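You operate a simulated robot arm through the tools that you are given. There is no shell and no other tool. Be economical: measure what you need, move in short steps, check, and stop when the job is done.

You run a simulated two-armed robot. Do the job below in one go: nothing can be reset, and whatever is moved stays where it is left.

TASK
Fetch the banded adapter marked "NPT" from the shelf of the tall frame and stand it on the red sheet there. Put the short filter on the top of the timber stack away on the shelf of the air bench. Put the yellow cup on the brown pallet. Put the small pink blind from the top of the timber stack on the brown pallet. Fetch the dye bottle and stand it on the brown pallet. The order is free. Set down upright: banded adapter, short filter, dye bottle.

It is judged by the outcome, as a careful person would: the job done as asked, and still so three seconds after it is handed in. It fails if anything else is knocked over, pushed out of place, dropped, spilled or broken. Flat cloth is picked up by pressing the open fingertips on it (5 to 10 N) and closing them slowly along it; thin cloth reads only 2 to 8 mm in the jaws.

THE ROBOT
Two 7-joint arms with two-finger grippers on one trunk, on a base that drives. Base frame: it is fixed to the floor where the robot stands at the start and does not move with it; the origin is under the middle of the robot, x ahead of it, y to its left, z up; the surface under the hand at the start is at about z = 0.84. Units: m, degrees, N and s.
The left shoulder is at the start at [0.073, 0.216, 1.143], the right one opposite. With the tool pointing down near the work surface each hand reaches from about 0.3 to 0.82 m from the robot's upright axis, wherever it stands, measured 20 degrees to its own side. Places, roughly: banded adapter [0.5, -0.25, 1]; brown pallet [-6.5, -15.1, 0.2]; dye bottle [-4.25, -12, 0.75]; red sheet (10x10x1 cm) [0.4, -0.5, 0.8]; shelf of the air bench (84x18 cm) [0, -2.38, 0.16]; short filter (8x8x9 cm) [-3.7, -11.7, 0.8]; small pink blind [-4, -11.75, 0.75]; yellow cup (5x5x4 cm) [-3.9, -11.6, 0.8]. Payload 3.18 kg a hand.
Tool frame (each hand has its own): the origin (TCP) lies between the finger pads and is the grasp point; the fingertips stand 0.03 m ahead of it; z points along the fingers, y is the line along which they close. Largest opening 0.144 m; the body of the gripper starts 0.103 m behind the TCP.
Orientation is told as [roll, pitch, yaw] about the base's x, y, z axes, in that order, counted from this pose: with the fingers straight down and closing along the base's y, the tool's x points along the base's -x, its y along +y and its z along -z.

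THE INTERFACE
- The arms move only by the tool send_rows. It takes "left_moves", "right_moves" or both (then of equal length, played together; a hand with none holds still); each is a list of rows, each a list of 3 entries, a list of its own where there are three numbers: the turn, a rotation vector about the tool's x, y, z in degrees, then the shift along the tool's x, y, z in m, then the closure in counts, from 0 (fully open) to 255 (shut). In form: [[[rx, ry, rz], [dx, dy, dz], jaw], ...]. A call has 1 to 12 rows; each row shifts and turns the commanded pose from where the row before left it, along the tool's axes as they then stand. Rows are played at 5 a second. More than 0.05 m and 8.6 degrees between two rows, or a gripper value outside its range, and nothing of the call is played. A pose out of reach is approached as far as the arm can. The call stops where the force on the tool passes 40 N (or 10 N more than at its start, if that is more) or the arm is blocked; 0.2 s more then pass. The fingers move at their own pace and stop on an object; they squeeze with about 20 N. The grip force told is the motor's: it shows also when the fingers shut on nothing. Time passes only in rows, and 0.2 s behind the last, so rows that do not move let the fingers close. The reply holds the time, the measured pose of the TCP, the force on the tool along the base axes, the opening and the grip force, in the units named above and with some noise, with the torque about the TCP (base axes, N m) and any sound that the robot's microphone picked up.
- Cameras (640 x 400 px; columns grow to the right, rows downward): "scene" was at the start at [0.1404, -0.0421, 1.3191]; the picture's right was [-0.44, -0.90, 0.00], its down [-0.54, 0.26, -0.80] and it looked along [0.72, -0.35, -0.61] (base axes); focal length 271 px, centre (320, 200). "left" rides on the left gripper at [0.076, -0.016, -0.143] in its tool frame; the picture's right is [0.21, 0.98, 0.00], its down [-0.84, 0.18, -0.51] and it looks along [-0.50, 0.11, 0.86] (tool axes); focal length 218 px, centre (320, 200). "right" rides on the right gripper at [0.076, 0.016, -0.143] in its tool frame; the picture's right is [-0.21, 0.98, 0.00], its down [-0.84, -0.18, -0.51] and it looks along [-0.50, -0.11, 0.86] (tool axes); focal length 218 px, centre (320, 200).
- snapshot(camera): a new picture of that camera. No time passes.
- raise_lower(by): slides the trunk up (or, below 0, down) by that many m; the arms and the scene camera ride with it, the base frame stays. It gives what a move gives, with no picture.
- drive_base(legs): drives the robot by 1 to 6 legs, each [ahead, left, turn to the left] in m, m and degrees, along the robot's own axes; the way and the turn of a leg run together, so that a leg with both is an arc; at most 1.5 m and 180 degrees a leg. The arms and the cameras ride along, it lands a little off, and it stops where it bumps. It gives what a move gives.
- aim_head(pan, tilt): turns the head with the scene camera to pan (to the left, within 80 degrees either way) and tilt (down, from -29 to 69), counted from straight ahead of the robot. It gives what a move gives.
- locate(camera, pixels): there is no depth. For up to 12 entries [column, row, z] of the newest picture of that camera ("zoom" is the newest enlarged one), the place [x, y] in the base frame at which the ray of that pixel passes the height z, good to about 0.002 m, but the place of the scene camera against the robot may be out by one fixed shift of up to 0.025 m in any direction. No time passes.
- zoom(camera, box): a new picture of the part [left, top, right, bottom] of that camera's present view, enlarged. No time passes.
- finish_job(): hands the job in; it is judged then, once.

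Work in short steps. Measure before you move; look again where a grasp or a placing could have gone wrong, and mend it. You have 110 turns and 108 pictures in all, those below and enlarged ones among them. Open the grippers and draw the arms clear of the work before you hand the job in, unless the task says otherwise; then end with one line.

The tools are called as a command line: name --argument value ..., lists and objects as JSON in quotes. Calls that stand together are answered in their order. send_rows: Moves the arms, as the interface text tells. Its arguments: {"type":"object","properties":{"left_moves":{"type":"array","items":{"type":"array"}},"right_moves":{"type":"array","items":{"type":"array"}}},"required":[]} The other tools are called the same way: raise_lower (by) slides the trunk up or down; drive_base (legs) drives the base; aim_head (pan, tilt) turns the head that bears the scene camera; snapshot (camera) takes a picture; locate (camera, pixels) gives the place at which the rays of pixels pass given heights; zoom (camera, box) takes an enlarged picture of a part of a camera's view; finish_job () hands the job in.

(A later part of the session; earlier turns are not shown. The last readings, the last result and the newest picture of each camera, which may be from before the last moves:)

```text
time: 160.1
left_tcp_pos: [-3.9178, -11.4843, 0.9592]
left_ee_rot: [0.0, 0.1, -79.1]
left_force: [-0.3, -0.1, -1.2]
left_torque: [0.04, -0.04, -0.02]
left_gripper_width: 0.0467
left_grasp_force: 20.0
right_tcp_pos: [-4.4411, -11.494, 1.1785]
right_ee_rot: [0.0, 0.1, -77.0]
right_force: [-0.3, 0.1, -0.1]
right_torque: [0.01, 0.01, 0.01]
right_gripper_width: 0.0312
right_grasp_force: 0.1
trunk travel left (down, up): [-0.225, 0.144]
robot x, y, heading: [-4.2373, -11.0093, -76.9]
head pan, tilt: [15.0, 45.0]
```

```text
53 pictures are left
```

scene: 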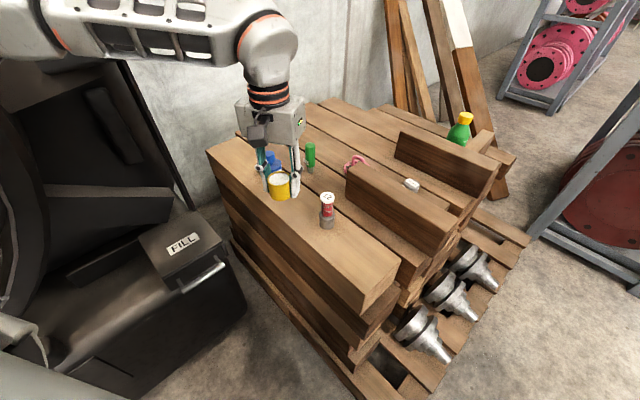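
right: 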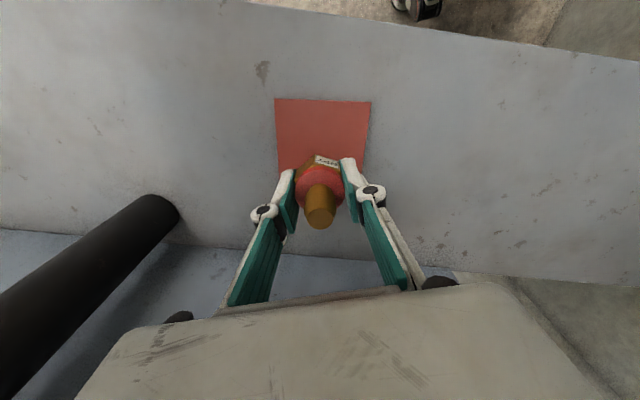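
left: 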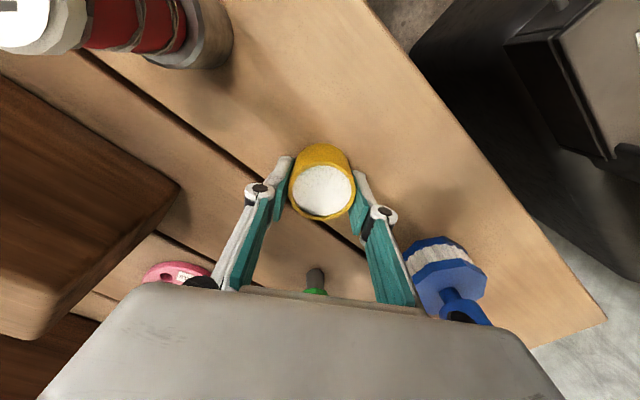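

The cup came up cleanly. I back out, go around to the west side and turn to face +x for the dye bottle.

drive_base --legs '[[-0.25, 0, 0], [0, -0.85, 0], [0, 0, 82]]'

aim_head --pan -45 --tilt 35

snapshot --camera "scene"

```text
time: 172.8
left_tcp_pos: [-4.5953, -10.725, 0.9597]
left_ee_rot: [0.0, 0.1, 0.2]
left_force: [0.8, 0.1, -1.7]
left_torque: [-0.03, 0.02, 0.02]
left_gripper_width: 0.0463
left_grasp_force: 19.9
right_tcp_pos: [-4.6813, -11.2419, 1.1792]
right_ee_rot: [0.0, 0.1, 2.4]
right_force: [-0.2, -0.3, -0.4]
right_torque: [-0.02, 0.02, -0.03]
right_gripper_width: 0.0311
right_grasp_force: 0.1
trunk travel left (down, up): [-0.225, 0.144]
robot x, y, heading: [-5.1207, -10.9514, 2.4]
head pan, tilt: [15.0, 45.0]
```

```text
time: 174.1
left_tcp_pos: [-4.5954, -10.7255, 0.959]
left_ee_rot: [0.0, -0.1, 0.3]
left_force: [0.2, -0.1, -0.9]
left_torque: [0.03, 0.02, -0.01]
left_gripper_width: 0.0461
left_grasp_force: 19.9
right_tcp_pos: [-4.6822, -11.2424, 1.1781]
right_ee_rot: [0.0, 0.1, 2.4]
right_force: [0.3, -0.4, 0.6]
right_torque: [0.01, 0.02, 0.02]
right_gripper_width: 0.0311
right_grasp_force: 0.1
trunk travel left (down, up): [-0.225, 0.144]
robot x, y, heading: [-5.1179, -10.9538, 2.3]
head pan, tilt: [-45.0, 35.0]
```

```text
52 pictures are left
```

scene: 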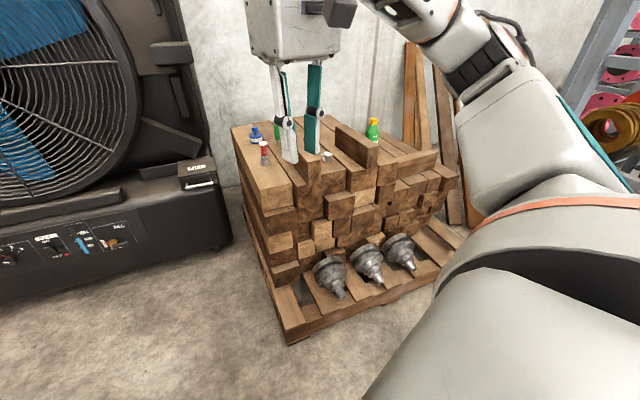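

The route along the stack's west end is clear. I strafe 1.0 m to the right and look at the dye bottle.

drive_base --legs '[[0.03, -1.0, 0]]'

aim_head --pan -10 --tilt 40

snapshot --camera "scene"

```text
time: 183.2
left_tcp_pos: [-4.5326, -11.7383, 0.9588]
left_ee_rot: [0.0, 0.0, -1.7]
left_force: [-0.2, 0.0, -1.3]
left_torque: [0.01, 0.0, -0.01]
left_gripper_width: 0.0459
left_grasp_force: 20.0
right_tcp_pos: [-4.6352, -12.2513, 1.1797]
right_ee_rot: [0.1, 0.1, 0.6]
right_force: [-0.5, -0.4, 0.0]
right_torque: [-0.02, -0.03, -0.02]
right_gripper_width: 0.0311
right_grasp_force: 0.0
trunk travel left (down, up): [-0.225, 0.144]
robot x, y, heading: [-5.0655, -11.9459, 0.2]
head pan, tilt: [-45.0, 35.0]
```

```text
time: 184.2
left_tcp_pos: [-4.532, -11.7377, 0.9588]
left_ee_rot: [0.1, 0.0, -1.7]
left_force: [0.3, 0.2, -0.8]
left_torque: [0.01, -0.01, 0.01]
left_gripper_width: 0.046
left_grasp_force: 20.2
right_tcp_pos: [-4.6352, -12.2523, 1.1788]
right_ee_rot: [0.0, 0.1, 0.6]
right_force: [-0.2, 0.1, -0.1]
right_torque: [-0.03, 0.02, -0.03]
right_gripper_width: 0.031
right_grasp_force: 0.1
trunk travel left (down, up): [-0.225, 0.144]
robot x, y, heading: [-5.0616, -11.9489, 0.4]
head pan, tilt: [-10.0, 40.0]
```

```text
51 pictures are left
```

scene: 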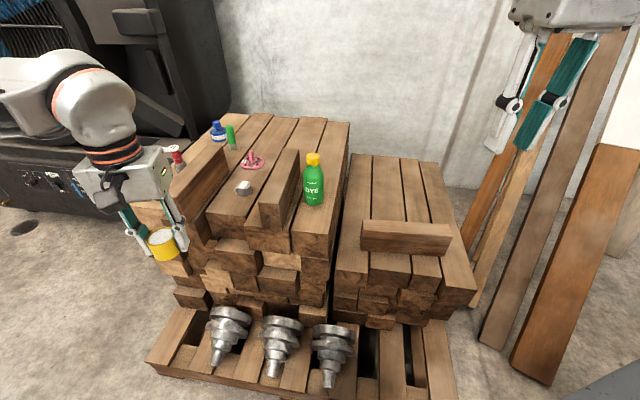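

The bottle is labelled DYE at (313,182), with its base at (312,204). I locate it and zoom.

locate --camera "scene" --pixels '[[313, 203, 0.742], [313, 158, 0.88], [313, 158, 0.9], [313, 158, 0.92], [260, 230, 0.84], [279, 236, 0.84], [290, 232, 0.742], [330, 230, 0.742], [252, 165, 0.742]]'

zoom --camera "scene" --box '[220, 130, 348, 210]'

```text
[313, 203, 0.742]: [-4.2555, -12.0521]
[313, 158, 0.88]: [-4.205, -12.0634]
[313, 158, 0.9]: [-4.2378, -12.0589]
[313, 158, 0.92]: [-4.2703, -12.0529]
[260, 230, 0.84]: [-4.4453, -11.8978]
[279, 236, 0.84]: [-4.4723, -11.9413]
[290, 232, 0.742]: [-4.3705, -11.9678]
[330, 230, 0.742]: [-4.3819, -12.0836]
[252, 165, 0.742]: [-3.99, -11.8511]
```

```text
5.00 times, centred on (284, 170) of scene
```

zoom: 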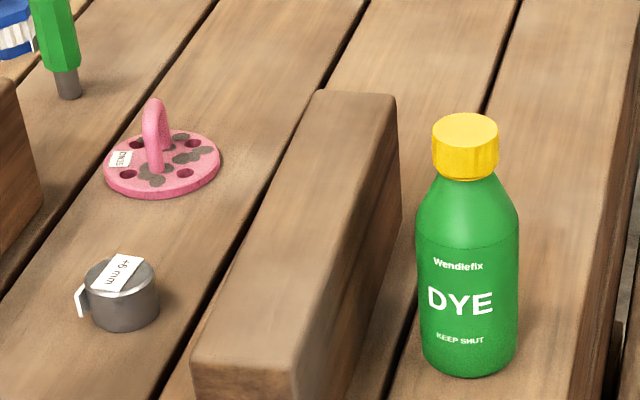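

The dye bottle stands at about (-4.24,-12.055), and its cap rises above the beam beside it. I move 6 cm closer and turn 10° left to bring it within the right arm's reach.

drive_base --legs '[[0.06, 0, 0], [0, 0, 10]]'

send_rows --right_moves '[[[0, 0, 0], [-0.04, 0, 0.01], 130], [[0, 0, 0], [-0.04, 0, 0.01], 130], [[0, 0, 0], [-0.04, 0, 0.01], 130], [[0, 0, 0], [-0.04, 0, 0.01], 110], [[0, 0, 0], [-0.04, 0, 0.01], 104], [[0, 0, 0], [0, 0, 0], 104]]'

snapshot --camera "right"

```text
time: 185.8
left_tcp_pos: [-4.5177, -11.6476, 0.9591]
left_ee_rot: [0.0, 0.0, 8.4]
left_force: [0.3, -0.2, -1.1]
left_torque: [-0.04, -0.01, 0.01]
left_gripper_width: 0.0461
left_grasp_force: 20.4
right_tcp_pos: [-4.5291, -12.1713, 1.1789]
right_ee_rot: [0.0, 0.1, 10.6]
right_force: [0.2, -0.1, -0.3]
right_torque: [0.01, 0.0, 0.02]
right_gripper_width: 0.0311
right_grasp_force: 0.1
trunk travel left (down, up): [-0.225, 0.144]
robot x, y, heading: [-5.0031, -11.9457, 10.8]
head pan, tilt: [-10.0, 40.0]
```

```text
time: 187.2
left_tcp_pos: [-4.5165, -11.6478, 0.9587]
left_ee_rot: [0.1, 0.0, 8.5]
left_force: [-0.6, -0.2, -0.3]
left_torque: [0.02, -0.03, 0.0]
left_gripper_width: 0.0462
left_grasp_force: 19.8
right_tcp_pos: [-4.3347, -12.1331, 1.1311]
right_ee_rot: [0.1, 0.0, 10.4]
right_force: [0.1, -0.2, 0.5]
right_torque: [0.05, -0.01, 0.03]
right_gripper_width: 0.0852
right_grasp_force: 0.0
trunk travel left (down, up): [-0.225, 0.144]
robot x, y, heading: [-5.0056, -11.9485, 10.4]
head pan, tilt: [-10.0, 40.0]
```

```text
49 pictures are left
```

right: 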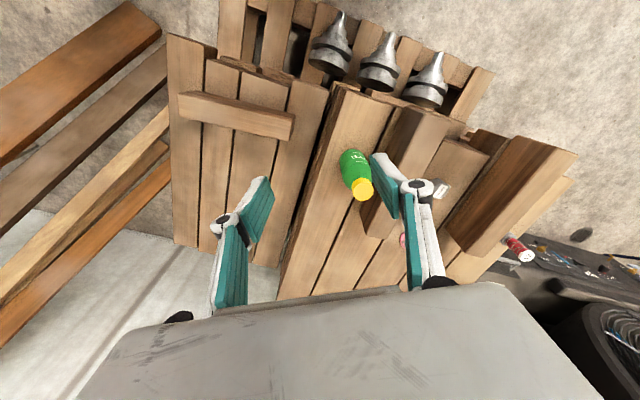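

The cap is at (363,190) in the right view. I locate it at likely cap heights.

locate --camera "right" --pixels '[[363, 191, 0.9], [363, 191, 0.89], [363, 191, 0.91], [351, 160, 0.742], [353, 158, 0.76], [397, 152, 0.84]]'

zoom --camera "right" --box '[320, 130, 416, 210]'

```text
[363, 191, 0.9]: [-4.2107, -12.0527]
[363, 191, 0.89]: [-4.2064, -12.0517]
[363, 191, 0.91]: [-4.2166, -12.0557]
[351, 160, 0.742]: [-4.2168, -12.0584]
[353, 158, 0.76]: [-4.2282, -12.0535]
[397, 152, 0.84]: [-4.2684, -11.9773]
```

```text
5.00 times, centred on (368, 170) of right
```

zoom: 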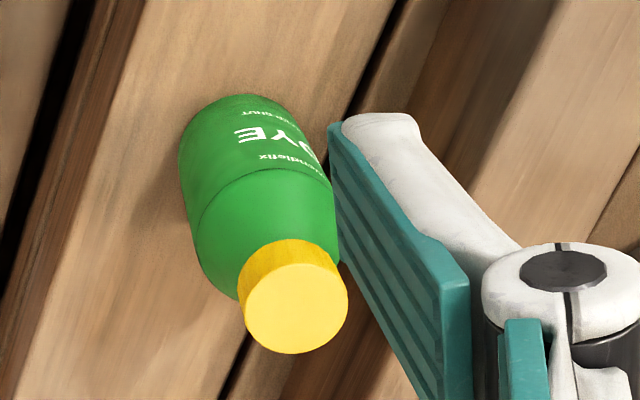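

The bottle's axis is at about (-4.216,-12.056), with the cap top at z≈0.905. I descend partway, then move over it and look.

send_rows --right_moves '[[[0, 0, 0], [0, 0, 0.045], 104], [[0, 0, 0], [0, 0, 0.045], 104], [[0, 0, 0], [0, 0, 0.045], 104], [[0, 0, 0], [-0.0436, 0.0182, 0.01], 104], [[0, 0, 0], [-0.0436, 0.0182, 0.01], 104], [[0, 0, 0], [-0.0436, 0.0182, 0], 104], [[0, 0, 0], [0, 0, 0], 104]]'

snapshot --camera "right"

```text
time: 188.8
left_tcp_pos: [-4.5157, -11.6483, 0.9602]
left_ee_rot: [0.2, 0.0, 8.3]
left_force: [-0.2, 0.9, -0.8]
left_torque: [-0.01, -0.01, -0.02]
left_gripper_width: 0.0459
left_grasp_force: 19.8
right_tcp_pos: [-4.2681, -12.1416, 1.0097]
right_ee_rot: [0.1, 0.1, 10.6]
right_force: [-0.1, -0.7, 0.2]
right_torque: [0.02, 0.0, 0.03]
right_gripper_width: 0.0853
right_grasp_force: 0.0
right hand out of reach, approached as far as the arm can: row 2, 3, 4, 5, 6
trunk travel left (down, up): [-0.225, 0.144]
robot x, y, heading: [-5.0014, -11.9513, 10.7]
head pan, tilt: [-10.0, 40.0]
```

```text
47 pictures are left
```

right: 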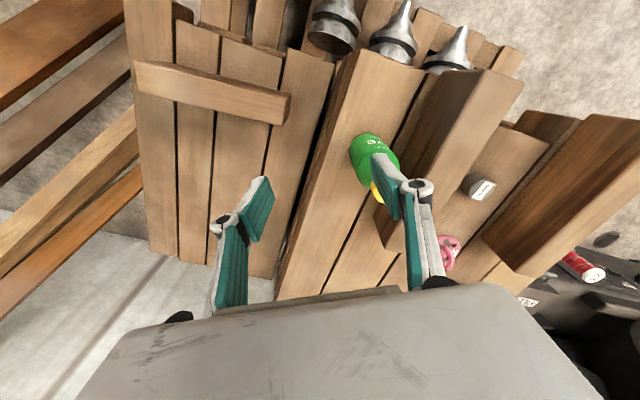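

The arm is near its limit at this height. I raise the trunk 0.1 m, bringing the shoulder up so the hand can reach lower and further out, then retry in small moves.

raise_lower --by 0.1

send_rows --right_moves '[[[0, 0, 0], [0, 0.03, 0.03], 104], [[0, 0, 0], [0, 0.03, 0.03], 104], [[0, 0, 0], [0, 0.0144, 0.035], 104], [[0, 0, 0], [-0.02, 0, 0], 104], [[0, 0, 0], [-0.02, 0, 0], 104], [[0, 0, 0], [-0.0265, 0, 0], 104], [[0, 0, 0], [0, 0, 0], 104]]'

snapshot --camera "right"

```text
time: 190.2
left_tcp_pos: [-4.5171, -11.6478, 1.0591]
left_ee_rot: [0.0, 0.0, 8.4]
left_force: [0.5, 0.0, -0.9]
left_torque: [0.0, -0.02, 0.02]
left_gripper_width: 0.0458
left_grasp_force: 19.9
right_tcp_pos: [-4.28, -12.1418, 1.1754]
right_ee_rot: [0.1, -6.0, 10.6]
right_force: [0.2, 0.9, -0.2]
right_torque: [0.0, 0.01, 0.01]
right_gripper_width: 0.0853
right_grasp_force: 0.0
trunk travel left (down, up): [-0.325, 0.044]
robot x, y, heading: [-5.0015, -11.9427, 10.7]
head pan, tilt: [-10.0, 40.0]
```

```text
time: 191.8
left_tcp_pos: [-4.5178, -11.6483, 1.0602]
left_ee_rot: [0.0, -0.1, 8.5]
left_force: [-0.3, 0.0, -1.2]
left_torque: [-0.01, 0.0, -0.04]
left_gripper_width: 0.0459
left_grasp_force: 19.5
right_tcp_pos: [-4.2603, -12.1655, 1.1557]
right_ee_rot: [0.2, -6.2, 10.6]
right_force: [0.0, -0.6, -0.3]
right_torque: [-0.03, -0.01, -0.01]
right_gripper_width: 0.0854
right_grasp_force: 0.0
right hand out of reach, approached as far as the arm can: row 1, 2, 3, 4, 5, 6
trunk travel left (down, up): [-0.325, 0.044]
robot x, y, heading: [-5.0053, -11.9494, 10.8]
head pan, tilt: [-10.0, 40.0]
```

```text
46 pictures are left
```

right: 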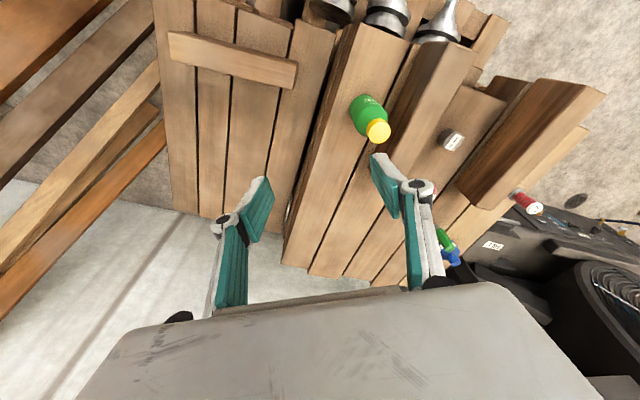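

The arm is fully stretched at this height. I pull back, lower, and add forward tilt about the closing axis, which keeps the bottle upright and extends the reach.

send_rows --right_moves '[[[0, 0, 0], [0.04, 0.02, 0.02], 104], [[0, 0, 0], [0.04, 0.02, 0.02], 104], [[0, 0, 0], [0.03, 0.02, 0.03], 104], [[0, -4, 0], [0, 0.02, 0.04], 104], [[0, -4, 0], [0, 0.015, 0.04], 104], [[0, -4, 0], [0, 0, 0.03], 104], [[0, 0, 0], [0, 0, 0], 104]]'

snapshot --camera "right"

```text
time: 193.3
left_tcp_pos: [-4.5171, -11.6481, 1.059]
left_ee_rot: [0.1, 0.1, 8.4]
left_force: [0.3, 0.2, -0.4]
left_torque: [0.03, -0.04, 0.0]
left_gripper_width: 0.0458
left_grasp_force: 20.0
right_tcp_pos: [-4.269, -12.1809, 1.1475]
right_ee_rot: [0.3, -7.7, 11.1]
right_force: [-0.1, -0.7, 0.2]
right_torque: [0.03, -0.02, 0.05]
right_gripper_width: 0.0851
right_grasp_force: 0.0
right hand out of reach, approached as far as the arm can: row 1, 2, 3, 4, 5, 6
trunk travel left (down, up): [-0.325, 0.044]
robot x, y, heading: [-5.0042, -11.9444, 10.5]
head pan, tilt: [-10.0, 40.0]
```

```text
45 pictures are left
```

right: 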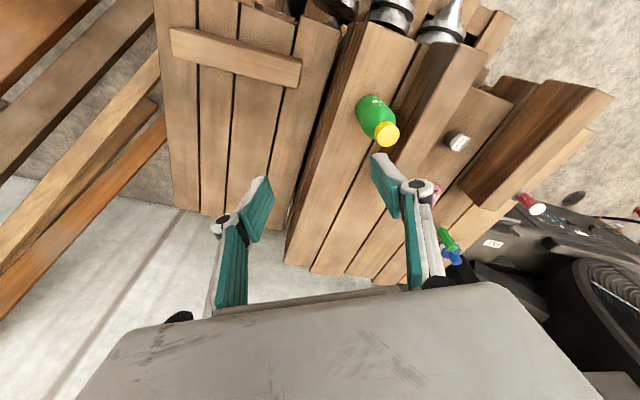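

The right arm hardly moves, so I look at its posture with the head.

aim_head --pan -50 --tilt 10

snapshot --camera "scene"

```text
time: 194.4
left_tcp_pos: [-4.5174, -11.6478, 1.059]
left_ee_rot: [-0.1, 0.0, 8.4]
left_force: [-0.5, 0.9, -1.7]
left_torque: [0.04, 0.02, 0.01]
left_gripper_width: 0.0454
left_grasp_force: 20.4
right_tcp_pos: [-4.2695, -12.1791, 1.1474]
right_ee_rot: [0.2, -7.6, 11.1]
right_force: [-0.2, 0.5, -0.3]
right_torque: [-0.01, -0.01, -0.01]
right_gripper_width: 0.0853
right_grasp_force: 0.0
trunk travel left (down, up): [-0.325, 0.044]
robot x, y, heading: [-5.0076, -11.9502, 11.0]
head pan, tilt: [-50.0, 10.0]
```

```text
44 pictures are left
```

scene: 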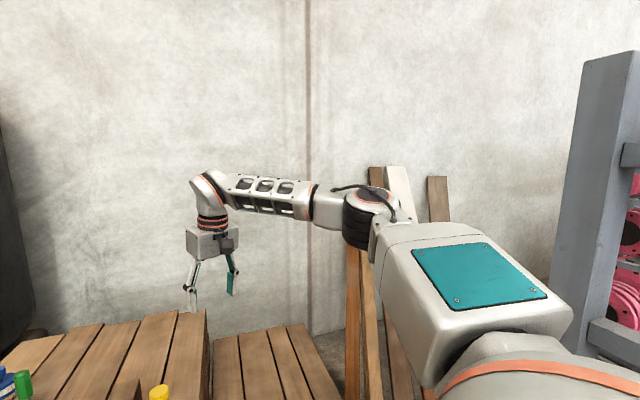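

The arm lies horizontal with its elbow outward, and a joint seems to be at its limit. I try relaxing it outward and down, over the free lower stack.

send_rows --right_moves '[[[0, 3, 0], [0.02, -0.04, 0], 104], [[0, 3, 0], [0.02, -0.04, 0], 104], [[0, 1, 0], [0.03, -0.03, 0.02], 104], [[0, 0, 0], [0.03, -0.02, 0.02], 104], [[0, 0, 0], [0.03, 0, 0.02], 104], [[0, 0, 0], [0, 0, 0], 104]]'

```text
time: 195.8
left_tcp_pos: [-4.5159, -11.6473, 1.0589]
left_ee_rot: [0.1, 0.1, 8.4]
left_force: [-0.4, -0.1, -0.8]
left_torque: [-0.01, 0.0, 0.0]
left_gripper_width: 0.0456
left_grasp_force: 19.9
right_tcp_pos: [-4.3691, -12.3326, 1.0827]
right_ee_rot: [0.1, -0.5, 11.0]
right_force: [0.7, 0.6, 0.2]
right_torque: [-0.01, 0.03, 0.03]
right_gripper_width: 0.0852
right_grasp_force: 0.1
trunk travel left (down, up): [-0.325, 0.044]
robot x, y, heading: [-5.0018, -11.9502, 10.8]
head pan, tilt: [-50.0, 10.0]
```

It moves freely again. I lower here to z≈0.95, then go inward at the current forward distance, and only then extend forward.

send_rows --right_moves '[[[0, 0, 0], [0, 0, 0.045], 104], [[0, 0, 0], [0, 0, 0.045], 104], [[0, 0, 0], [0, 0, 0.035], 104], [[0, 0, 0], [0, 0.045, 0], 104], [[0, 0, 0], [0, 0.045, 0], 104], [[0, 0, 0], [0, 0.045, 0], 104], [[0, 0, 0], [0, 0.045, 0], 104], [[0, 0, 0], [0, 0.045, 0], 104], [[0, 0, 0], [0, 0, 0], 104]]'

snapshot --camera "right"

```text
time: 197.8
left_tcp_pos: [-4.5159, -11.6493, 1.06]
left_ee_rot: [0.1, 0.0, 8.5]
left_force: [0.0, -0.4, -0.9]
left_torque: [0.0, 0.0, 0.0]
left_gripper_width: 0.0453
left_grasp_force: 20.2
right_tcp_pos: [-4.3177, -12.251, 0.9996]
right_ee_rot: [1.1, 0.1, 11.7]
right_force: [0.6, 0.5, 0.2]
right_torque: [-0.01, 0.0, -0.01]
right_gripper_width: 0.0853
right_grasp_force: 0.0
right hand out of reach, approached as far as the arm can: row 4, 5, 6, 7, 8
trunk travel left (down, up): [-0.325, 0.044]
robot x, y, heading: [-5.0031, -11.9454, 10.7]
head pan, tilt: [-50.0, 10.0]
```

```text
43 pictures are left
```

right: 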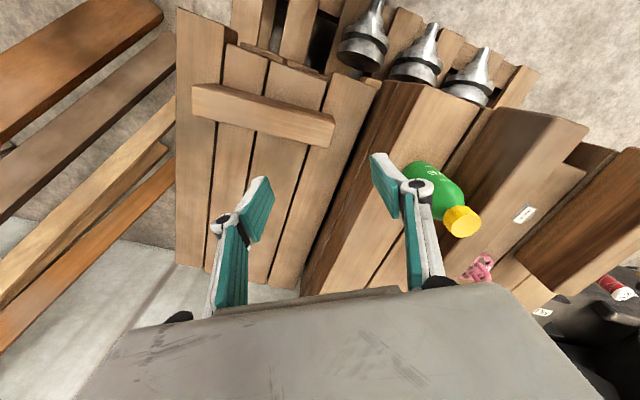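

The right arm won't come inward at this height, but it works well further out to its side. I move the hand out, back off 4 cm, and turn the robot 30° left so the bottle lies about 40° to the right.

send_rows --right_moves '[[[1.1, 0, 0], [0.02, -0.04, 0], 104], [[0, 0, 0], [0.02, -0.04, 0], 104], [[0, 0, 0], [0, -0.04, 0], 104], [[0, 0, 0], [0, 0, 0], 104]]'

drive_base --legs '[[-0.04, 0, 0], [0, 0, 30]]'

snapshot --camera "right"

```text
time: 198.8
left_tcp_pos: [-4.5175, -11.6478, 1.0596]
left_ee_rot: [0.0, 0.1, 8.4]
left_force: [0.3, -0.4, 0.2]
left_torque: [0.0, 0.0, 0.02]
left_gripper_width: 0.0455
left_grasp_force: 19.8
right_tcp_pos: [-4.3323, -12.3766, 1.0008]
right_ee_rot: [-1.0, -0.5, 11.0]
right_force: [-0.4, 0.2, -0.4]
right_torque: [0.01, 0.0, 0.01]
right_gripper_width: 0.085
right_grasp_force: 0.1
trunk travel left (down, up): [-0.325, 0.044]
robot x, y, heading: [-5.0029, -11.9471, 10.7]
head pan, tilt: [-50.0, 10.0]
```

```text
time: 201.2
left_tcp_pos: [-4.7754, -11.4495, 1.0597]
left_ee_rot: [0.0, 0.0, 39.0]
left_force: [0.7, -0.3, -0.8]
left_torque: [0.01, -0.01, 0.01]
left_gripper_width: 0.0456
left_grasp_force: 19.7
right_tcp_pos: [-4.2473, -11.9822, 0.9997]
right_ee_rot: [-1.0, -0.6, 41.6]
right_force: [0.2, 0.1, -0.2]
right_torque: [0.01, -0.03, -0.04]
right_gripper_width: 0.0853
right_grasp_force: 0.0
trunk travel left (down, up): [-0.325, 0.044]
robot x, y, heading: [-5.0423, -11.9538, 41.3]
head pan, tilt: [-50.0, 10.0]
```

```text
42 pictures are left
```

right: 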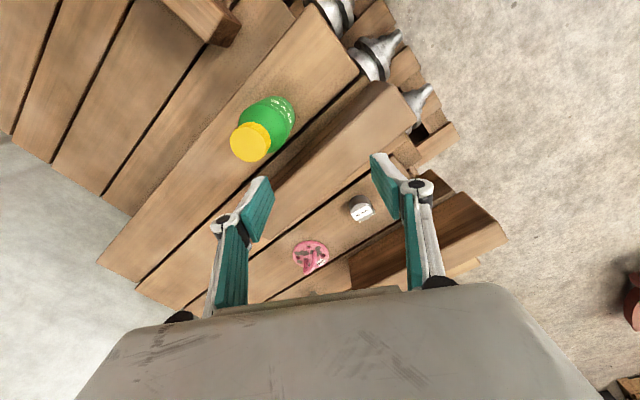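

The bottle's cap is now at (250,143), comfortably within reach, and the closing line runs mostly along the beam. I locate the cap again.

locate --camera "right" --pixels '[[250, 143, 0.905], [250, 143, 0.89], [250, 143, 0.92], [268, 121, 0.8], [312, 257, 0.76], [312, 257, 0.745]]'

zoom --camera "right" --box '[210, 80, 306, 180]'

```text
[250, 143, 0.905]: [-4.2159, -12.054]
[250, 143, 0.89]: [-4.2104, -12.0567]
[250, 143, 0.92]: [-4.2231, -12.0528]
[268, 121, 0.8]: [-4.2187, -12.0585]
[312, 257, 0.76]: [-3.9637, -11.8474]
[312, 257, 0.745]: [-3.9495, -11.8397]
```

```text
4.00 times, centred on (258, 130) of right
```

zoom: 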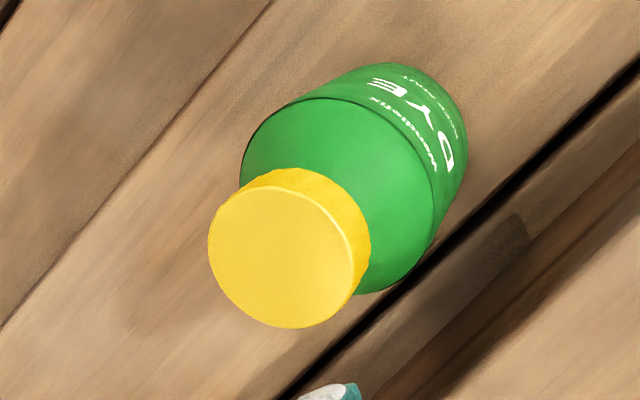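

Bottle axis is at (-4.217,-12.055). I align over it, descend to TCP z≈0.885 (the cap), and close.

send_rows --right_moves '[[[-1, 0.6, 0], [0.013, -0.037, 0], 104], [[0, 0, 0], [0.013, -0.0375, 0], 104], [[0, 0, 0], [0, 0, 0.03], 104], [[0, 0, 0], [0, 0, 0.02], 104], [[0, 0, 0], [0, 0, 0], 104]]'

snapshot --camera "right"

```text
time: 202.4
left_tcp_pos: [-4.7762, -11.4496, 1.0594]
left_ee_rot: [-0.1, 0.0, 39.1]
left_force: [0.7, -0.2, -0.8]
left_torque: [0.03, -0.02, -0.01]
left_gripper_width: 0.0451
left_grasp_force: 20.1
right_tcp_pos: [-4.2146, -12.0559, 0.9507]
right_ee_rot: [0.0, 0.0, 41.5]
right_force: [-0.1, 0.4, -0.1]
right_torque: [0.0, -0.04, -0.02]
right_gripper_width: 0.085
right_grasp_force: 0.0
trunk travel left (down, up): [-0.325, 0.044]
robot x, y, heading: [-5.045, -11.9523, 41.1]
head pan, tilt: [-50.0, 10.0]
```

```text
40 pictures are left
```

right: 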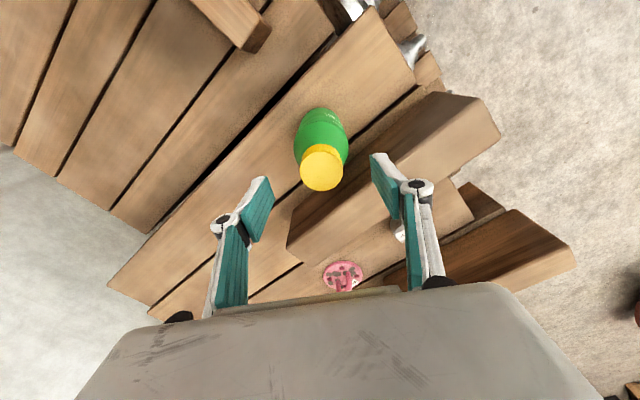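

The cap is centred at (321,168). I descend 66 mm and close; I also check the cup, whose width reading creeps slightly.

send_rows --right_moves '[[[0, 0, 0], [0, 0, 0.035], 104], [[0, 0, 0], [0, 0, 0.031], 104], [[0, 0, 0], [0, 0, 0], 130], [[0, 0, 0], [0, 0, 0], 160], [[0, 0, 0], [0, 0, 0], 220], [[0, 0, 0], [0, 0, 0], 220]]'

snapshot --camera "right"

snapshot --camera "left"

```text
time: 203.8
left_tcp_pos: [-4.7751, -11.4497, 1.0597]
left_ee_rot: [0.0, 0.0, 39.0]
left_force: [-0.1, -0.2, -1.9]
left_torque: [0.0, 0.02, -0.01]
left_gripper_width: 0.045
left_grasp_force: 19.8
right_tcp_pos: [-4.2143, -12.054, 0.8834]
right_ee_rot: [0.2, 0.0, 41.6]
right_force: [0.3, 1.3, 0.8]
right_torque: [-0.01, 0.06, -0.02]
right_gripper_width: 0.0633
right_grasp_force: 20.4
trunk travel left (down, up): [-0.325, 0.044]
robot x, y, heading: [-5.042, -11.956, 41.2]
head pan, tilt: [-50.0, 10.0]
```

```text
39 pictures are left
```

right: 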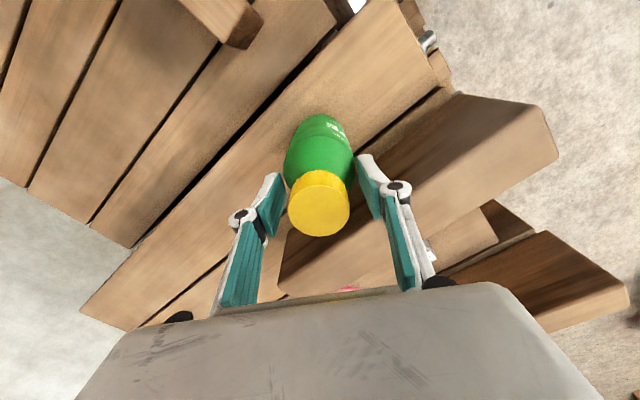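

```text
38 pictures are left
```

left: 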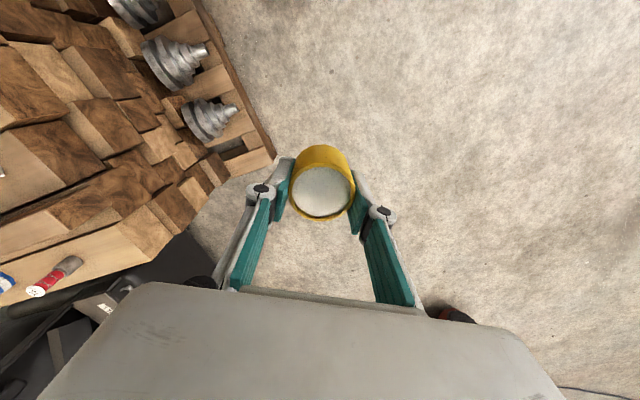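

The cup is steady. The grip reads 0.063 m, so only the fingertips touch the bottle's shoulder, and the finger nearest the beam lies over its edge. I open, turn the hand 28° so the fingers close along the beam, then look.

send_rows --right_moves '[[[0, 0, 0], [0, 0, 0], 150], [[0, 0, 0], [0, 0, 0], 104], [[0, 0, -7], [0, 0, 0], 104], [[0, 0, -7], [0, 0, 0], 104], [[0, 0, -7], [0, 0, 0], 104], [[0, 0, -7], [0, 0, 0], 104], [[0, 0, 0], [0, 0, 0], 104]]'

snapshot --camera "right"

```text
time: 205.4
left_tcp_pos: [-4.7761, -11.4493, 1.0587]
left_ee_rot: [0.0, 0.0, 39.0]
left_force: [-0.1, 0.1, -1.3]
left_torque: [0.0, 0.01, 0.0]
left_gripper_width: 0.0453
left_grasp_force: 20.4
right_tcp_pos: [-4.2165, -12.0555, 0.8838]
right_ee_rot: [0.1, 0.0, 69.6]
right_force: [-1.1, 0.8, 0.6]
right_torque: [0.01, -0.03, 0.02]
right_gripper_width: 0.0855
right_grasp_force: 0.1
trunk travel left (down, up): [-0.325, 0.044]
robot x, y, heading: [-5.04, -11.9561, 41.0]
head pan, tilt: [-50.0, 10.0]
```

```text
37 pictures are left
```

right: 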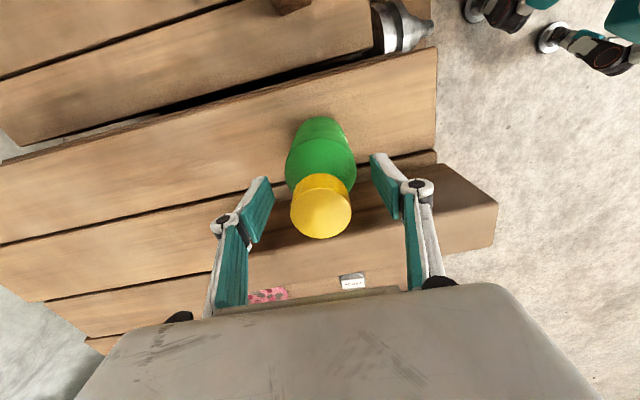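

The beam now lies behind the fingers rather than beside them. I descend 4 cm and close on the body.

send_rows --right_moves '[[[0, 0, 0], [0, 0, 0.02], 104], [[0, 0, 0], [0, 0, 0.02], 104], [[0, 0, 0], [0, 0, 0], 120], [[0, 0, 0], [0, 0, 0], 140], [[0, 0, 0], [0, 0, 0], 200], [[0, 0, 0], [0, 0, 0], 200]]'

snapshot --camera "right"

```text
time: 206.8
left_tcp_pos: [-4.776, -11.4495, 1.0591]
left_ee_rot: [0.0, 0.0, 39.0]
left_force: [0.0, 0.0, -0.7]
left_torque: [0.01, -0.01, 0.0]
left_gripper_width: 0.0451
left_grasp_force: 19.8
right_tcp_pos: [-4.2138, -12.0558, 0.8656]
right_ee_rot: [0.1, -0.1, 69.5]
right_force: [0.1, -0.9, -0.7]
right_torque: [0.03, 0.02, 0.02]
right_gripper_width: 0.0633
right_grasp_force: 19.7
right hand out of reach, approached as far as the arm can: row 2
trunk travel left (down, up): [-0.325, 0.044]
robot x, y, heading: [-5.0458, -11.9507, 41.3]
head pan, tilt: [-50.0, 10.0]
```

```text
36 pictures are left
```

right: 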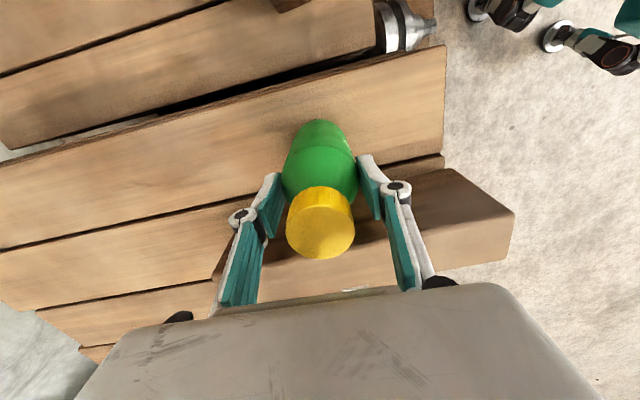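

The same 0.0633 m width at a lower height shows the pads are on the cylindrical body. I lift straight up, first with the trunk and then with the arm, drawing back to the west.

raise_lower --by 0.04

send_rows --right_moves '[[[0, 0, 0], [0, 0.01, -0.03], 200], [[0, 0, 0], [0, 0.03, -0.03], 200], [[0, 0, 0], [0.01, 0.03, -0.03], 200], [[0, 0, 0], [0.01, 0.03, -0.01], 200], [[0, 0, 0], [0, 0, 0], 200]]'

snapshot --camera "right"

```text
time: 207.6
left_tcp_pos: [-4.776, -11.4488, 1.0996]
left_ee_rot: [0.2, 0.1, 39.0]
left_force: [0.4, -1.0, -0.8]
left_torque: [0.01, 0.0, -0.02]
left_gripper_width: 0.0451
left_grasp_force: 20.1
right_tcp_pos: [-4.2147, -12.0558, 0.9023]
right_ee_rot: [0.0, 0.0, 69.6]
right_force: [-0.6, -0.3, -3.2]
right_torque: [0.05, -0.02, 0.02]
right_gripper_width: 0.0635
right_grasp_force: 20.1
trunk travel left (down, up): [-0.365, 0.004]
robot x, y, heading: [-5.0393, -11.9574, 41.4]
head pan, tilt: [-50.0, 10.0]
```

```text
time: 208.8
left_tcp_pos: [-4.7754, -11.4499, 1.0996]
left_ee_rot: [0.1, 0.0, 39.0]
left_force: [-0.2, 0.0, -1.5]
left_torque: [-0.04, 0.0, 0.07]
left_gripper_width: 0.045
left_grasp_force: 19.8
right_tcp_pos: [-4.3139, -12.0367, 1.0013]
right_ee_rot: [0.0, 0.1, 69.7]
right_force: [-0.3, 0.5, -2.6]
right_torque: [-0.01, 0.0, 0.03]
right_gripper_width: 0.063
right_grasp_force: 20.1
trunk travel left (down, up): [-0.365, 0.004]
robot x, y, heading: [-5.042, -11.9588, 41.4]
head pan, tilt: [-50.0, 10.0]
```

```text
35 pictures are left
```

right: 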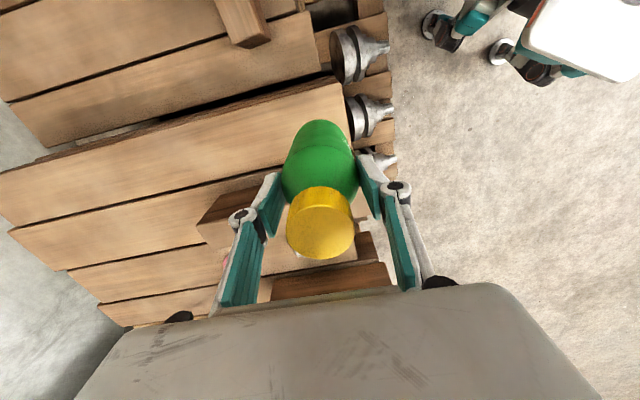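

The bottle is held upright. I strafe away from the stack, turn to face -y, and look at the brown pallet.

drive_base --legs '[[0, 1.0, 0], [0, 0, -141]]'

aim_head --pan -5 --tilt 25

snapshot --camera "scene"

```text
time: 223.7
left_tcp_pos: [-5.601, -11.7688, 1.0997]
left_ee_rot: [0.1, 0.1, -104.1]
left_force: [0.4, -0.9, -1.5]
left_torque: [-0.01, 0.03, 0.0]
left_gripper_width: 0.0449
left_grasp_force: 19.6
right_tcp_pos: [-6.3243, -11.5738, 1.0016]
right_ee_rot: [0.1, -0.1, -73.7]
right_force: [-0.2, -0.1, -3.8]
right_torque: [0.01, 0.0, -0.02]
right_gripper_width: 0.0635
right_grasp_force: 20.0
trunk travel left (down, up): [-0.365, 0.004]
robot x, y, heading: [-5.691, -11.2039, -102.0]
head pan, tilt: [-50.0, 10.0]
```

```text
time: 224.8
left_tcp_pos: [-5.6022, -11.7697, 1.099]
left_ee_rot: [0.1, 0.0, -104.2]
left_force: [0.9, -0.3, -1.5]
left_torque: [-0.02, -0.02, 0.0]
left_gripper_width: 0.0453
left_grasp_force: 19.7
right_tcp_pos: [-6.3231, -11.5751, 1.0024]
right_ee_rot: [0.0, 0.0, -73.7]
right_force: [0.1, -0.2, -2.2]
right_torque: [0.02, 0.02, -0.01]
right_gripper_width: 0.0633
right_grasp_force: 19.8
trunk travel left (down, up): [-0.365, 0.004]
robot x, y, heading: [-5.6894, -11.2035, -101.8]
head pan, tilt: [-5.0, 25.0]
```

```text
34 pictures are left
```

scene: 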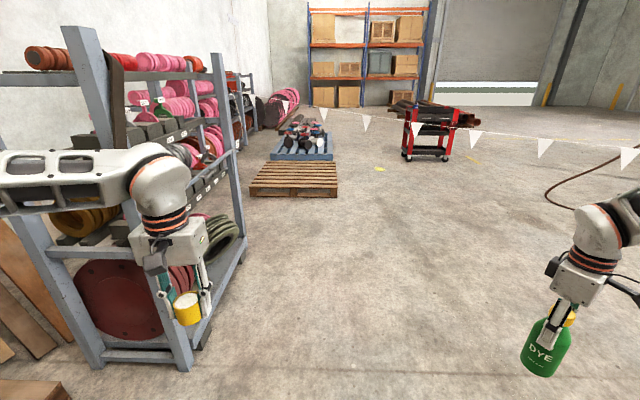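

The brown pallet is at (295,178), clear and empty. I locate its near edge and the rack's leg.

locate --camera "scene" --pixels '[[250, 196, 0], [338, 197, 0], [250, 187, 0.14], [338, 187, 0.14], [337, 165, 0.14], [270, 162, 0.14], [190, 370, 0], [243, 270, 0]]'

drive_base --legs '[[1.4, -0.15, 0]]'

aim_head --pan 0 --tilt 35

snapshot --camera "scene"

```text
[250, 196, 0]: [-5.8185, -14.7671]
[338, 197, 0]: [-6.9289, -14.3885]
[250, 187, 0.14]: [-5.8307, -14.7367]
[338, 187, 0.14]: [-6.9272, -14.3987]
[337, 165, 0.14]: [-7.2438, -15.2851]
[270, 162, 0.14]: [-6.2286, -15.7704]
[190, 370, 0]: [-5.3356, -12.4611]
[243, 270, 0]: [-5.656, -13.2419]
```

```text
time: 231.9
left_tcp_pos: [-6.0884, -13.1061, 1.0985]
left_ee_rot: [0.2, 0.1, -106.3]
left_force: [0.0, 0.8, -0.9]
left_torque: [-0.01, 0.01, 0.01]
left_gripper_width: 0.045
left_grasp_force: 19.6
right_tcp_pos: [-6.8027, -12.8847, 1.0006]
right_ee_rot: [0.2, 0.0, -75.8]
right_force: [0.5, 0.4, -2.7]
right_torque: [0.05, 0.01, -0.06]
right_gripper_width: 0.0632
right_grasp_force: 20.0
trunk travel left (down, up): [-0.365, 0.004]
robot x, y, heading: [-6.1581, -12.5379, -103.8]
head pan, tilt: [-5.0, 25.0]
```

```text
time: 232.6
left_tcp_pos: [-6.0892, -13.1049, 1.1006]
left_ee_rot: [0.1, 0.2, -106.3]
left_force: [0.0, 0.0, -0.7]
left_torque: [-0.01, -0.02, -0.02]
left_gripper_width: 0.045
left_grasp_force: 20.1
right_tcp_pos: [-6.8023, -12.8849, 1.0022]
right_ee_rot: [0.1, 0.0, -75.8]
right_force: [0.2, 0.5, -3.0]
right_torque: [-0.05, -0.01, 0.03]
right_gripper_width: 0.0634
right_grasp_force: 20.1
trunk travel left (down, up): [-0.365, 0.004]
robot x, y, heading: [-6.1591, -12.537, -104.3]
head pan, tilt: [0.0, 35.0]
```

```text
33 pictures are left
```

scene: 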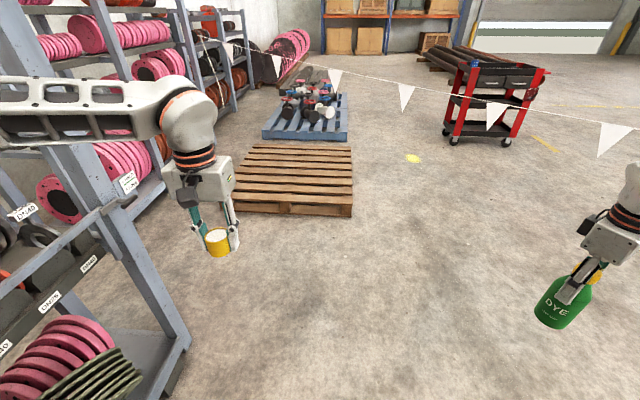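

The pallet's near edge runs from (-5.83,-14.75) to (-6.93,-14.39). I drive up facing it squarely, stopping about 0.42 m short.

drive_base --legs '[[1.1, 0.05, -4], [0.48, 0.2, 0]]'

aim_head --pan 5 --tilt 50

snapshot --camera "scene"

```text
time: 240.8
left_tcp_pos: [-6.3456, -14.6855, 1.0988]
left_ee_rot: [0.1, 0.2, -110.8]
left_force: [-0.1, -0.2, -0.2]
left_torque: [0.02, 0.01, -0.01]
left_gripper_width: 0.0452
left_grasp_force: 20.1
right_tcp_pos: [-7.0392, -14.4077, 1.0003]
right_ee_rot: [0.1, 0.0, -80.4]
right_force: [-0.2, -0.4, -3.2]
right_torque: [-0.01, -0.03, 0.04]
right_gripper_width: 0.0633
right_grasp_force: 20.0
trunk travel left (down, up): [-0.365, 0.004]
robot x, y, heading: [-6.3691, -14.1145, -108.5]
head pan, tilt: [0.0, 35.0]
```

```text
time: 241.6
left_tcp_pos: [-6.3446, -14.6854, 1.1008]
left_ee_rot: [0.1, 0.0, -110.9]
left_force: [-0.9, 0.3, 0.0]
left_torque: [0.0, -0.02, -0.04]
left_gripper_width: 0.045
left_grasp_force: 20.0
right_tcp_pos: [-7.039, -14.4077, 1.0019]
right_ee_rot: [0.1, 0.0, -80.5]
right_force: [-0.3, -0.2, -3.2]
right_torque: [0.02, 0.01, 0.02]
right_gripper_width: 0.0633
right_grasp_force: 19.2
trunk travel left (down, up): [-0.365, 0.004]
robot x, y, heading: [-6.3674, -14.1128, -108.8]
head pan, tilt: [5.0, 50.0]
```

```text
32 pictures are left
```

scene: 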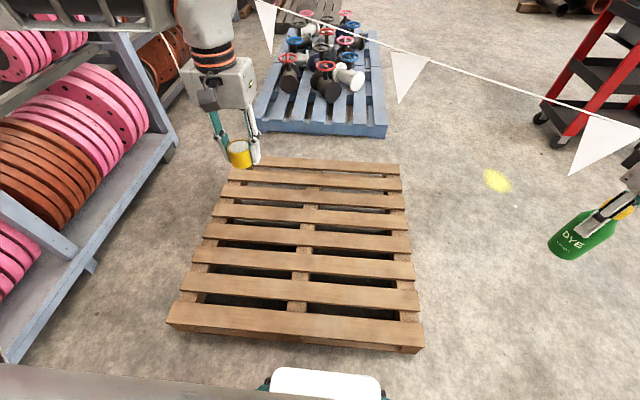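

I locate the slat edges around columns 260–340 at the pallet's top height.

locate --camera "scene" --pixels '[[260, 325, 0.14], [260, 305, 0.14], [260, 292, 0.14], [260, 277, 0.14], [260, 268, 0.14], [260, 252, 0.14], [166, 322, 0.14], [423, 345, 0.14], [399, 165, 0.14], [235, 165, 0.14], [340, 298, 0.14], [350, 262, 0.14]]'

raise_lower --by -0.36

snapshot --camera "left"

```text
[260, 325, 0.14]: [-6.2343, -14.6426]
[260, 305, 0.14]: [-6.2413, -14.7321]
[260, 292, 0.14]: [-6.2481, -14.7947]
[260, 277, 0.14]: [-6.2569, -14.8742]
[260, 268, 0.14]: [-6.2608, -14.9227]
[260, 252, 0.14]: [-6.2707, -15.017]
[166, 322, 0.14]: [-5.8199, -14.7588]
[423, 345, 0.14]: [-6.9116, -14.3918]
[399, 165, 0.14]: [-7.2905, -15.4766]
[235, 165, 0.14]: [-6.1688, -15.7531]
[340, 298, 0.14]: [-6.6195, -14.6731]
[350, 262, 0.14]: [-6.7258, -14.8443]
```

```text
time: 245.1
left_tcp_pos: [-6.344, -14.6873, 0.7401]
left_ee_rot: [0.1, 0.0, -110.9]
left_force: [0.2, 0.2, -1.2]
left_torque: [0.03, 0.0, 0.0]
left_gripper_width: 0.0451
left_grasp_force: 19.5
right_tcp_pos: [-7.0374, -14.4083, 0.6425]
right_ee_rot: [0.1, 0.0, -80.5]
right_force: [0.0, 0.2, -3.3]
right_torque: [-0.03, -0.03, -0.02]
right_gripper_width: 0.063
right_grasp_force: 19.4
trunk travel left (down, up): [-0.005, 0.364]
robot x, y, heading: [-6.3635, -14.1164, -108.5]
head pan, tilt: [5.0, 50.0]
```

```text
31 pictures are left
```

left: 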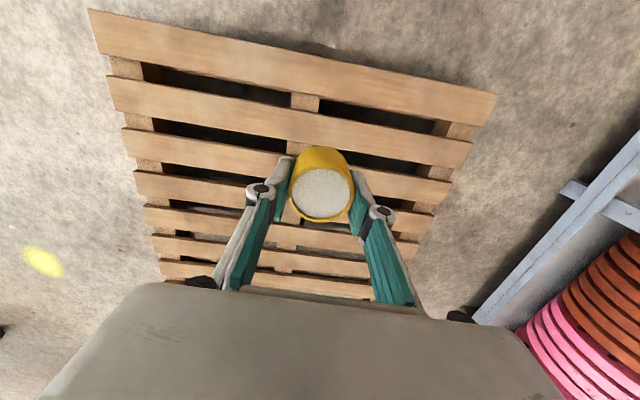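

I locate slat 2 in the left wrist view to confirm its position and height.

locate --camera "left" --pixels '[[89, 12, 0.14], [498, 94, 0.14], [300, 103, 0.14], [300, 138, 0.14], [89, 12, 0.2], [498, 94, 0.2], [300, 103, 0.2], [300, 138, 0.2], [300, 53, 0.14], [300, 90, 0.14]]'

```text
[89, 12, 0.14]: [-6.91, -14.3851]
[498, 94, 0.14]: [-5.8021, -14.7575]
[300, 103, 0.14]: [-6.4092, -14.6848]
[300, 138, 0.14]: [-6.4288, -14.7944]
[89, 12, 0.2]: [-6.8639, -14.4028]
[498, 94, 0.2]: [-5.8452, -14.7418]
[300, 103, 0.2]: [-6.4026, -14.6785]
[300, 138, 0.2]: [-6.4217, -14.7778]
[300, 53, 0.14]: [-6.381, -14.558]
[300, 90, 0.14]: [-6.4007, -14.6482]
```

The two estimates of slat 2 differ by 5 cm, so I zoom the wrist view for exact edges.

zoom --camera "left" --box '[200, 40, 360, 140]'

locate --camera "zoom" --pixels '[[320, 20, 0.142], [320, 120, 0.142], [320, 200, 0.142], [320, 300, 0.142], [320, 400, 0.142], [160, 300, 0.142], [480, 300, 0.142]]'

```text
4.00 times, centred on (280, 90) of left
```

zoom: 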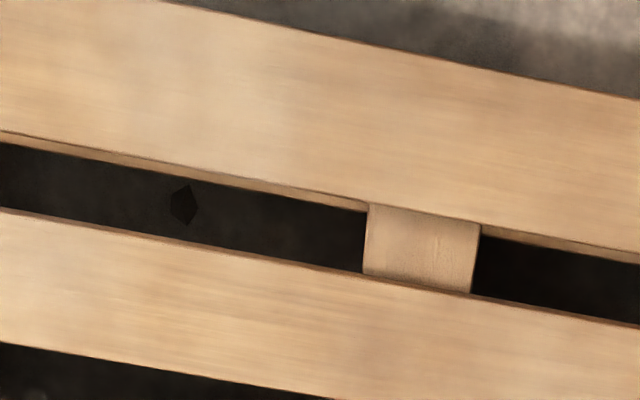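

```text
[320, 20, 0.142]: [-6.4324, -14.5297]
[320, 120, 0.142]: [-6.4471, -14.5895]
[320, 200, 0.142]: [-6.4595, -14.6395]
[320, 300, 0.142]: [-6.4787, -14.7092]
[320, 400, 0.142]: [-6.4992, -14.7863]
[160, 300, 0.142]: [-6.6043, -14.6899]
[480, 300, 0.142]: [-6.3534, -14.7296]
```

Slat 2's centreline lies 9 cm ahead of the cup. I move forward 9 cm and lower toward it in stages.

send_rows --left_moves '[[[0, 0, 0], [-0.018, 0, 0.045], 200], [[0, 0, 0], [-0.018, 0, 0.045], 200], [[0, 0, 0], [-0.018, 0, 0.045], 200], [[0, 0, 0], [-0.018, 0, 0.045], 200], [[0, 0, 0], [-0.018, 0, 0.045], 200], [[0, 0, 0], [0, 0, 0.045], 200], [[0, 0, 0], [0, 0, 0.045], 200], [[0, 0, 0], [0, 0, 0.045], 200], [[0, 0, 0], [0, 0, 0.045], 200], [[0, 0, 0], [0, 0, 0.045], 200], [[0, 0, 0], [0, 0, 0], 200]]'

snapshot --camera "left"

```text
time: 247.5
left_tcp_pos: [-6.3768, -14.7705, 0.2891]
left_ee_rot: [0.0, 0.0, -110.9]
left_force: [0.0, -0.2, -1.2]
left_torque: [-0.01, 0.0, 0.0]
left_gripper_width: 0.0451
left_grasp_force: 20.2
right_tcp_pos: [-7.0395, -14.4081, 0.6407]
right_ee_rot: [0.0, 0.0, -80.3]
right_force: [-0.3, 0.6, -3.3]
right_torque: [0.03, -0.02, -0.02]
right_gripper_width: 0.063
right_grasp_force: 20.1
trunk travel left (down, up): [-0.005, 0.364]
robot x, y, heading: [-6.3664, -14.1139, -109.0]
head pan, tilt: [5.0, 50.0]
```

```text
29 pictures are left
```

left: 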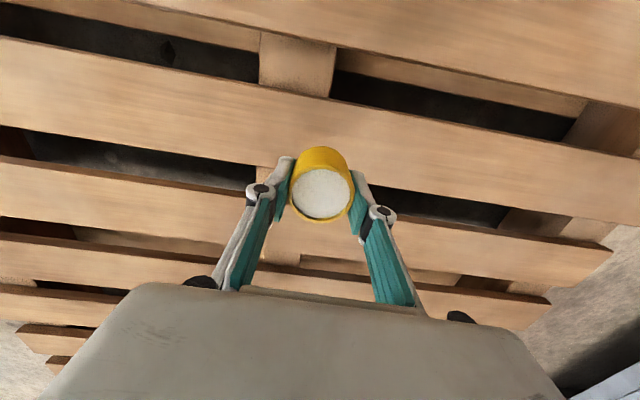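

The landing point projects to (320,139), the middle of slat 2. I lower to just above it, then in small steps to contact.

send_rows --left_moves '[[[0, 0, 0], [0, 0, 0.04], 200], [[0, 0, 0], [0, 0, 0.04], 200], [[0, 0, 0], [0, 0, 0.02], 200], [[0, 0, 0], [0, 0, 0.006], 200], [[0, 0, 0], [0, 0, 0.004], 200], [[0, 0, 0], [0, 0, 0], 200]]'

```text
time: 248.9
left_tcp_pos: [-6.3766, -14.7706, 0.1798]
left_ee_rot: [0.0, -0.1, -110.9]
left_force: [1.0, 0.5, 3.4]
left_torque: [-0.07, -0.03, 0.05]
left_gripper_width: 0.0449
left_grasp_force: 20.3
right_tcp_pos: [-7.0394, -14.409, 0.642]
right_ee_rot: [0.2, 0.0, -80.4]
right_force: [-0.3, 0.4, -3.0]
right_torque: [0.0, -0.01, -0.02]
right_gripper_width: 0.0632
right_grasp_force: 20.0
trunk travel left (down, up): [-0.005, 0.364]
robot x, y, heading: [-6.3677, -14.1189, -108.8]
head pan, tilt: [5.0, 50.0]
```

Force has just turned positive (3.4 N), so contact is beginning. I press 2 mm more, then open and rise.

send_rows --left_moves '[[[0, 0, 0], [0, 0, 0.002], 200], [[0, 0, 0], [0, 0, 0], 165], [[0, 0, 0], [0, 0, 0], 140], [[0, 0, 0], [0, 0, 0], 110], [[0, 0, 0], [0, 0, 0], 100], [[0, 0, 0], [0, 0, -0.03], 100], [[0, 0, 0], [0, 0, -0.045], 100], [[0, 0, 0], [0, 0, -0.045], 100], [[0, 0, 0], [0, 0, -0.045], 100], [[0, 0, 0], [0, 0, -0.045], 100], [[0, 0, 0], [0, 0, 0], 100]]'

snapshot --camera "left"

```text
time: 251.3
left_tcp_pos: [-6.377, -14.772, 0.3883]
left_ee_rot: [0.1, 0.1, -110.9]
left_force: [0.8, -0.1, -0.2]
left_torque: [0.0, 0.02, 0.0]
left_gripper_width: 0.0875
left_grasp_force: 0.1
right_tcp_pos: [-7.0391, -14.4083, 0.6405]
right_ee_rot: [0.2, 0.1, -80.4]
right_force: [-0.1, -0.2, -3.5]
right_torque: [0.03, -0.01, -0.02]
right_gripper_width: 0.0636
right_grasp_force: 19.8
trunk travel left (down, up): [-0.005, 0.364]
robot x, y, heading: [-6.3687, -14.1202, -108.7]
head pan, tilt: [5.0, 50.0]
```

```text
28 pictures are left
```

left: 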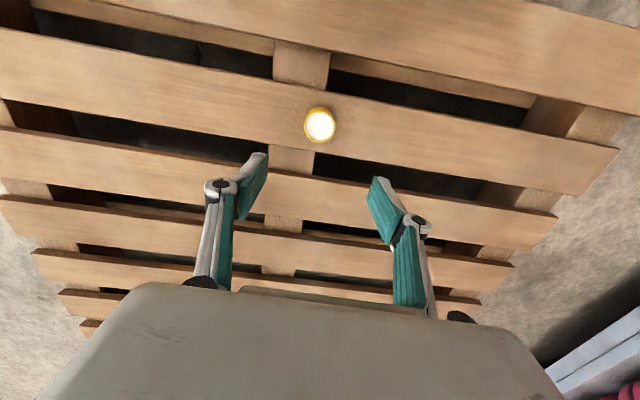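

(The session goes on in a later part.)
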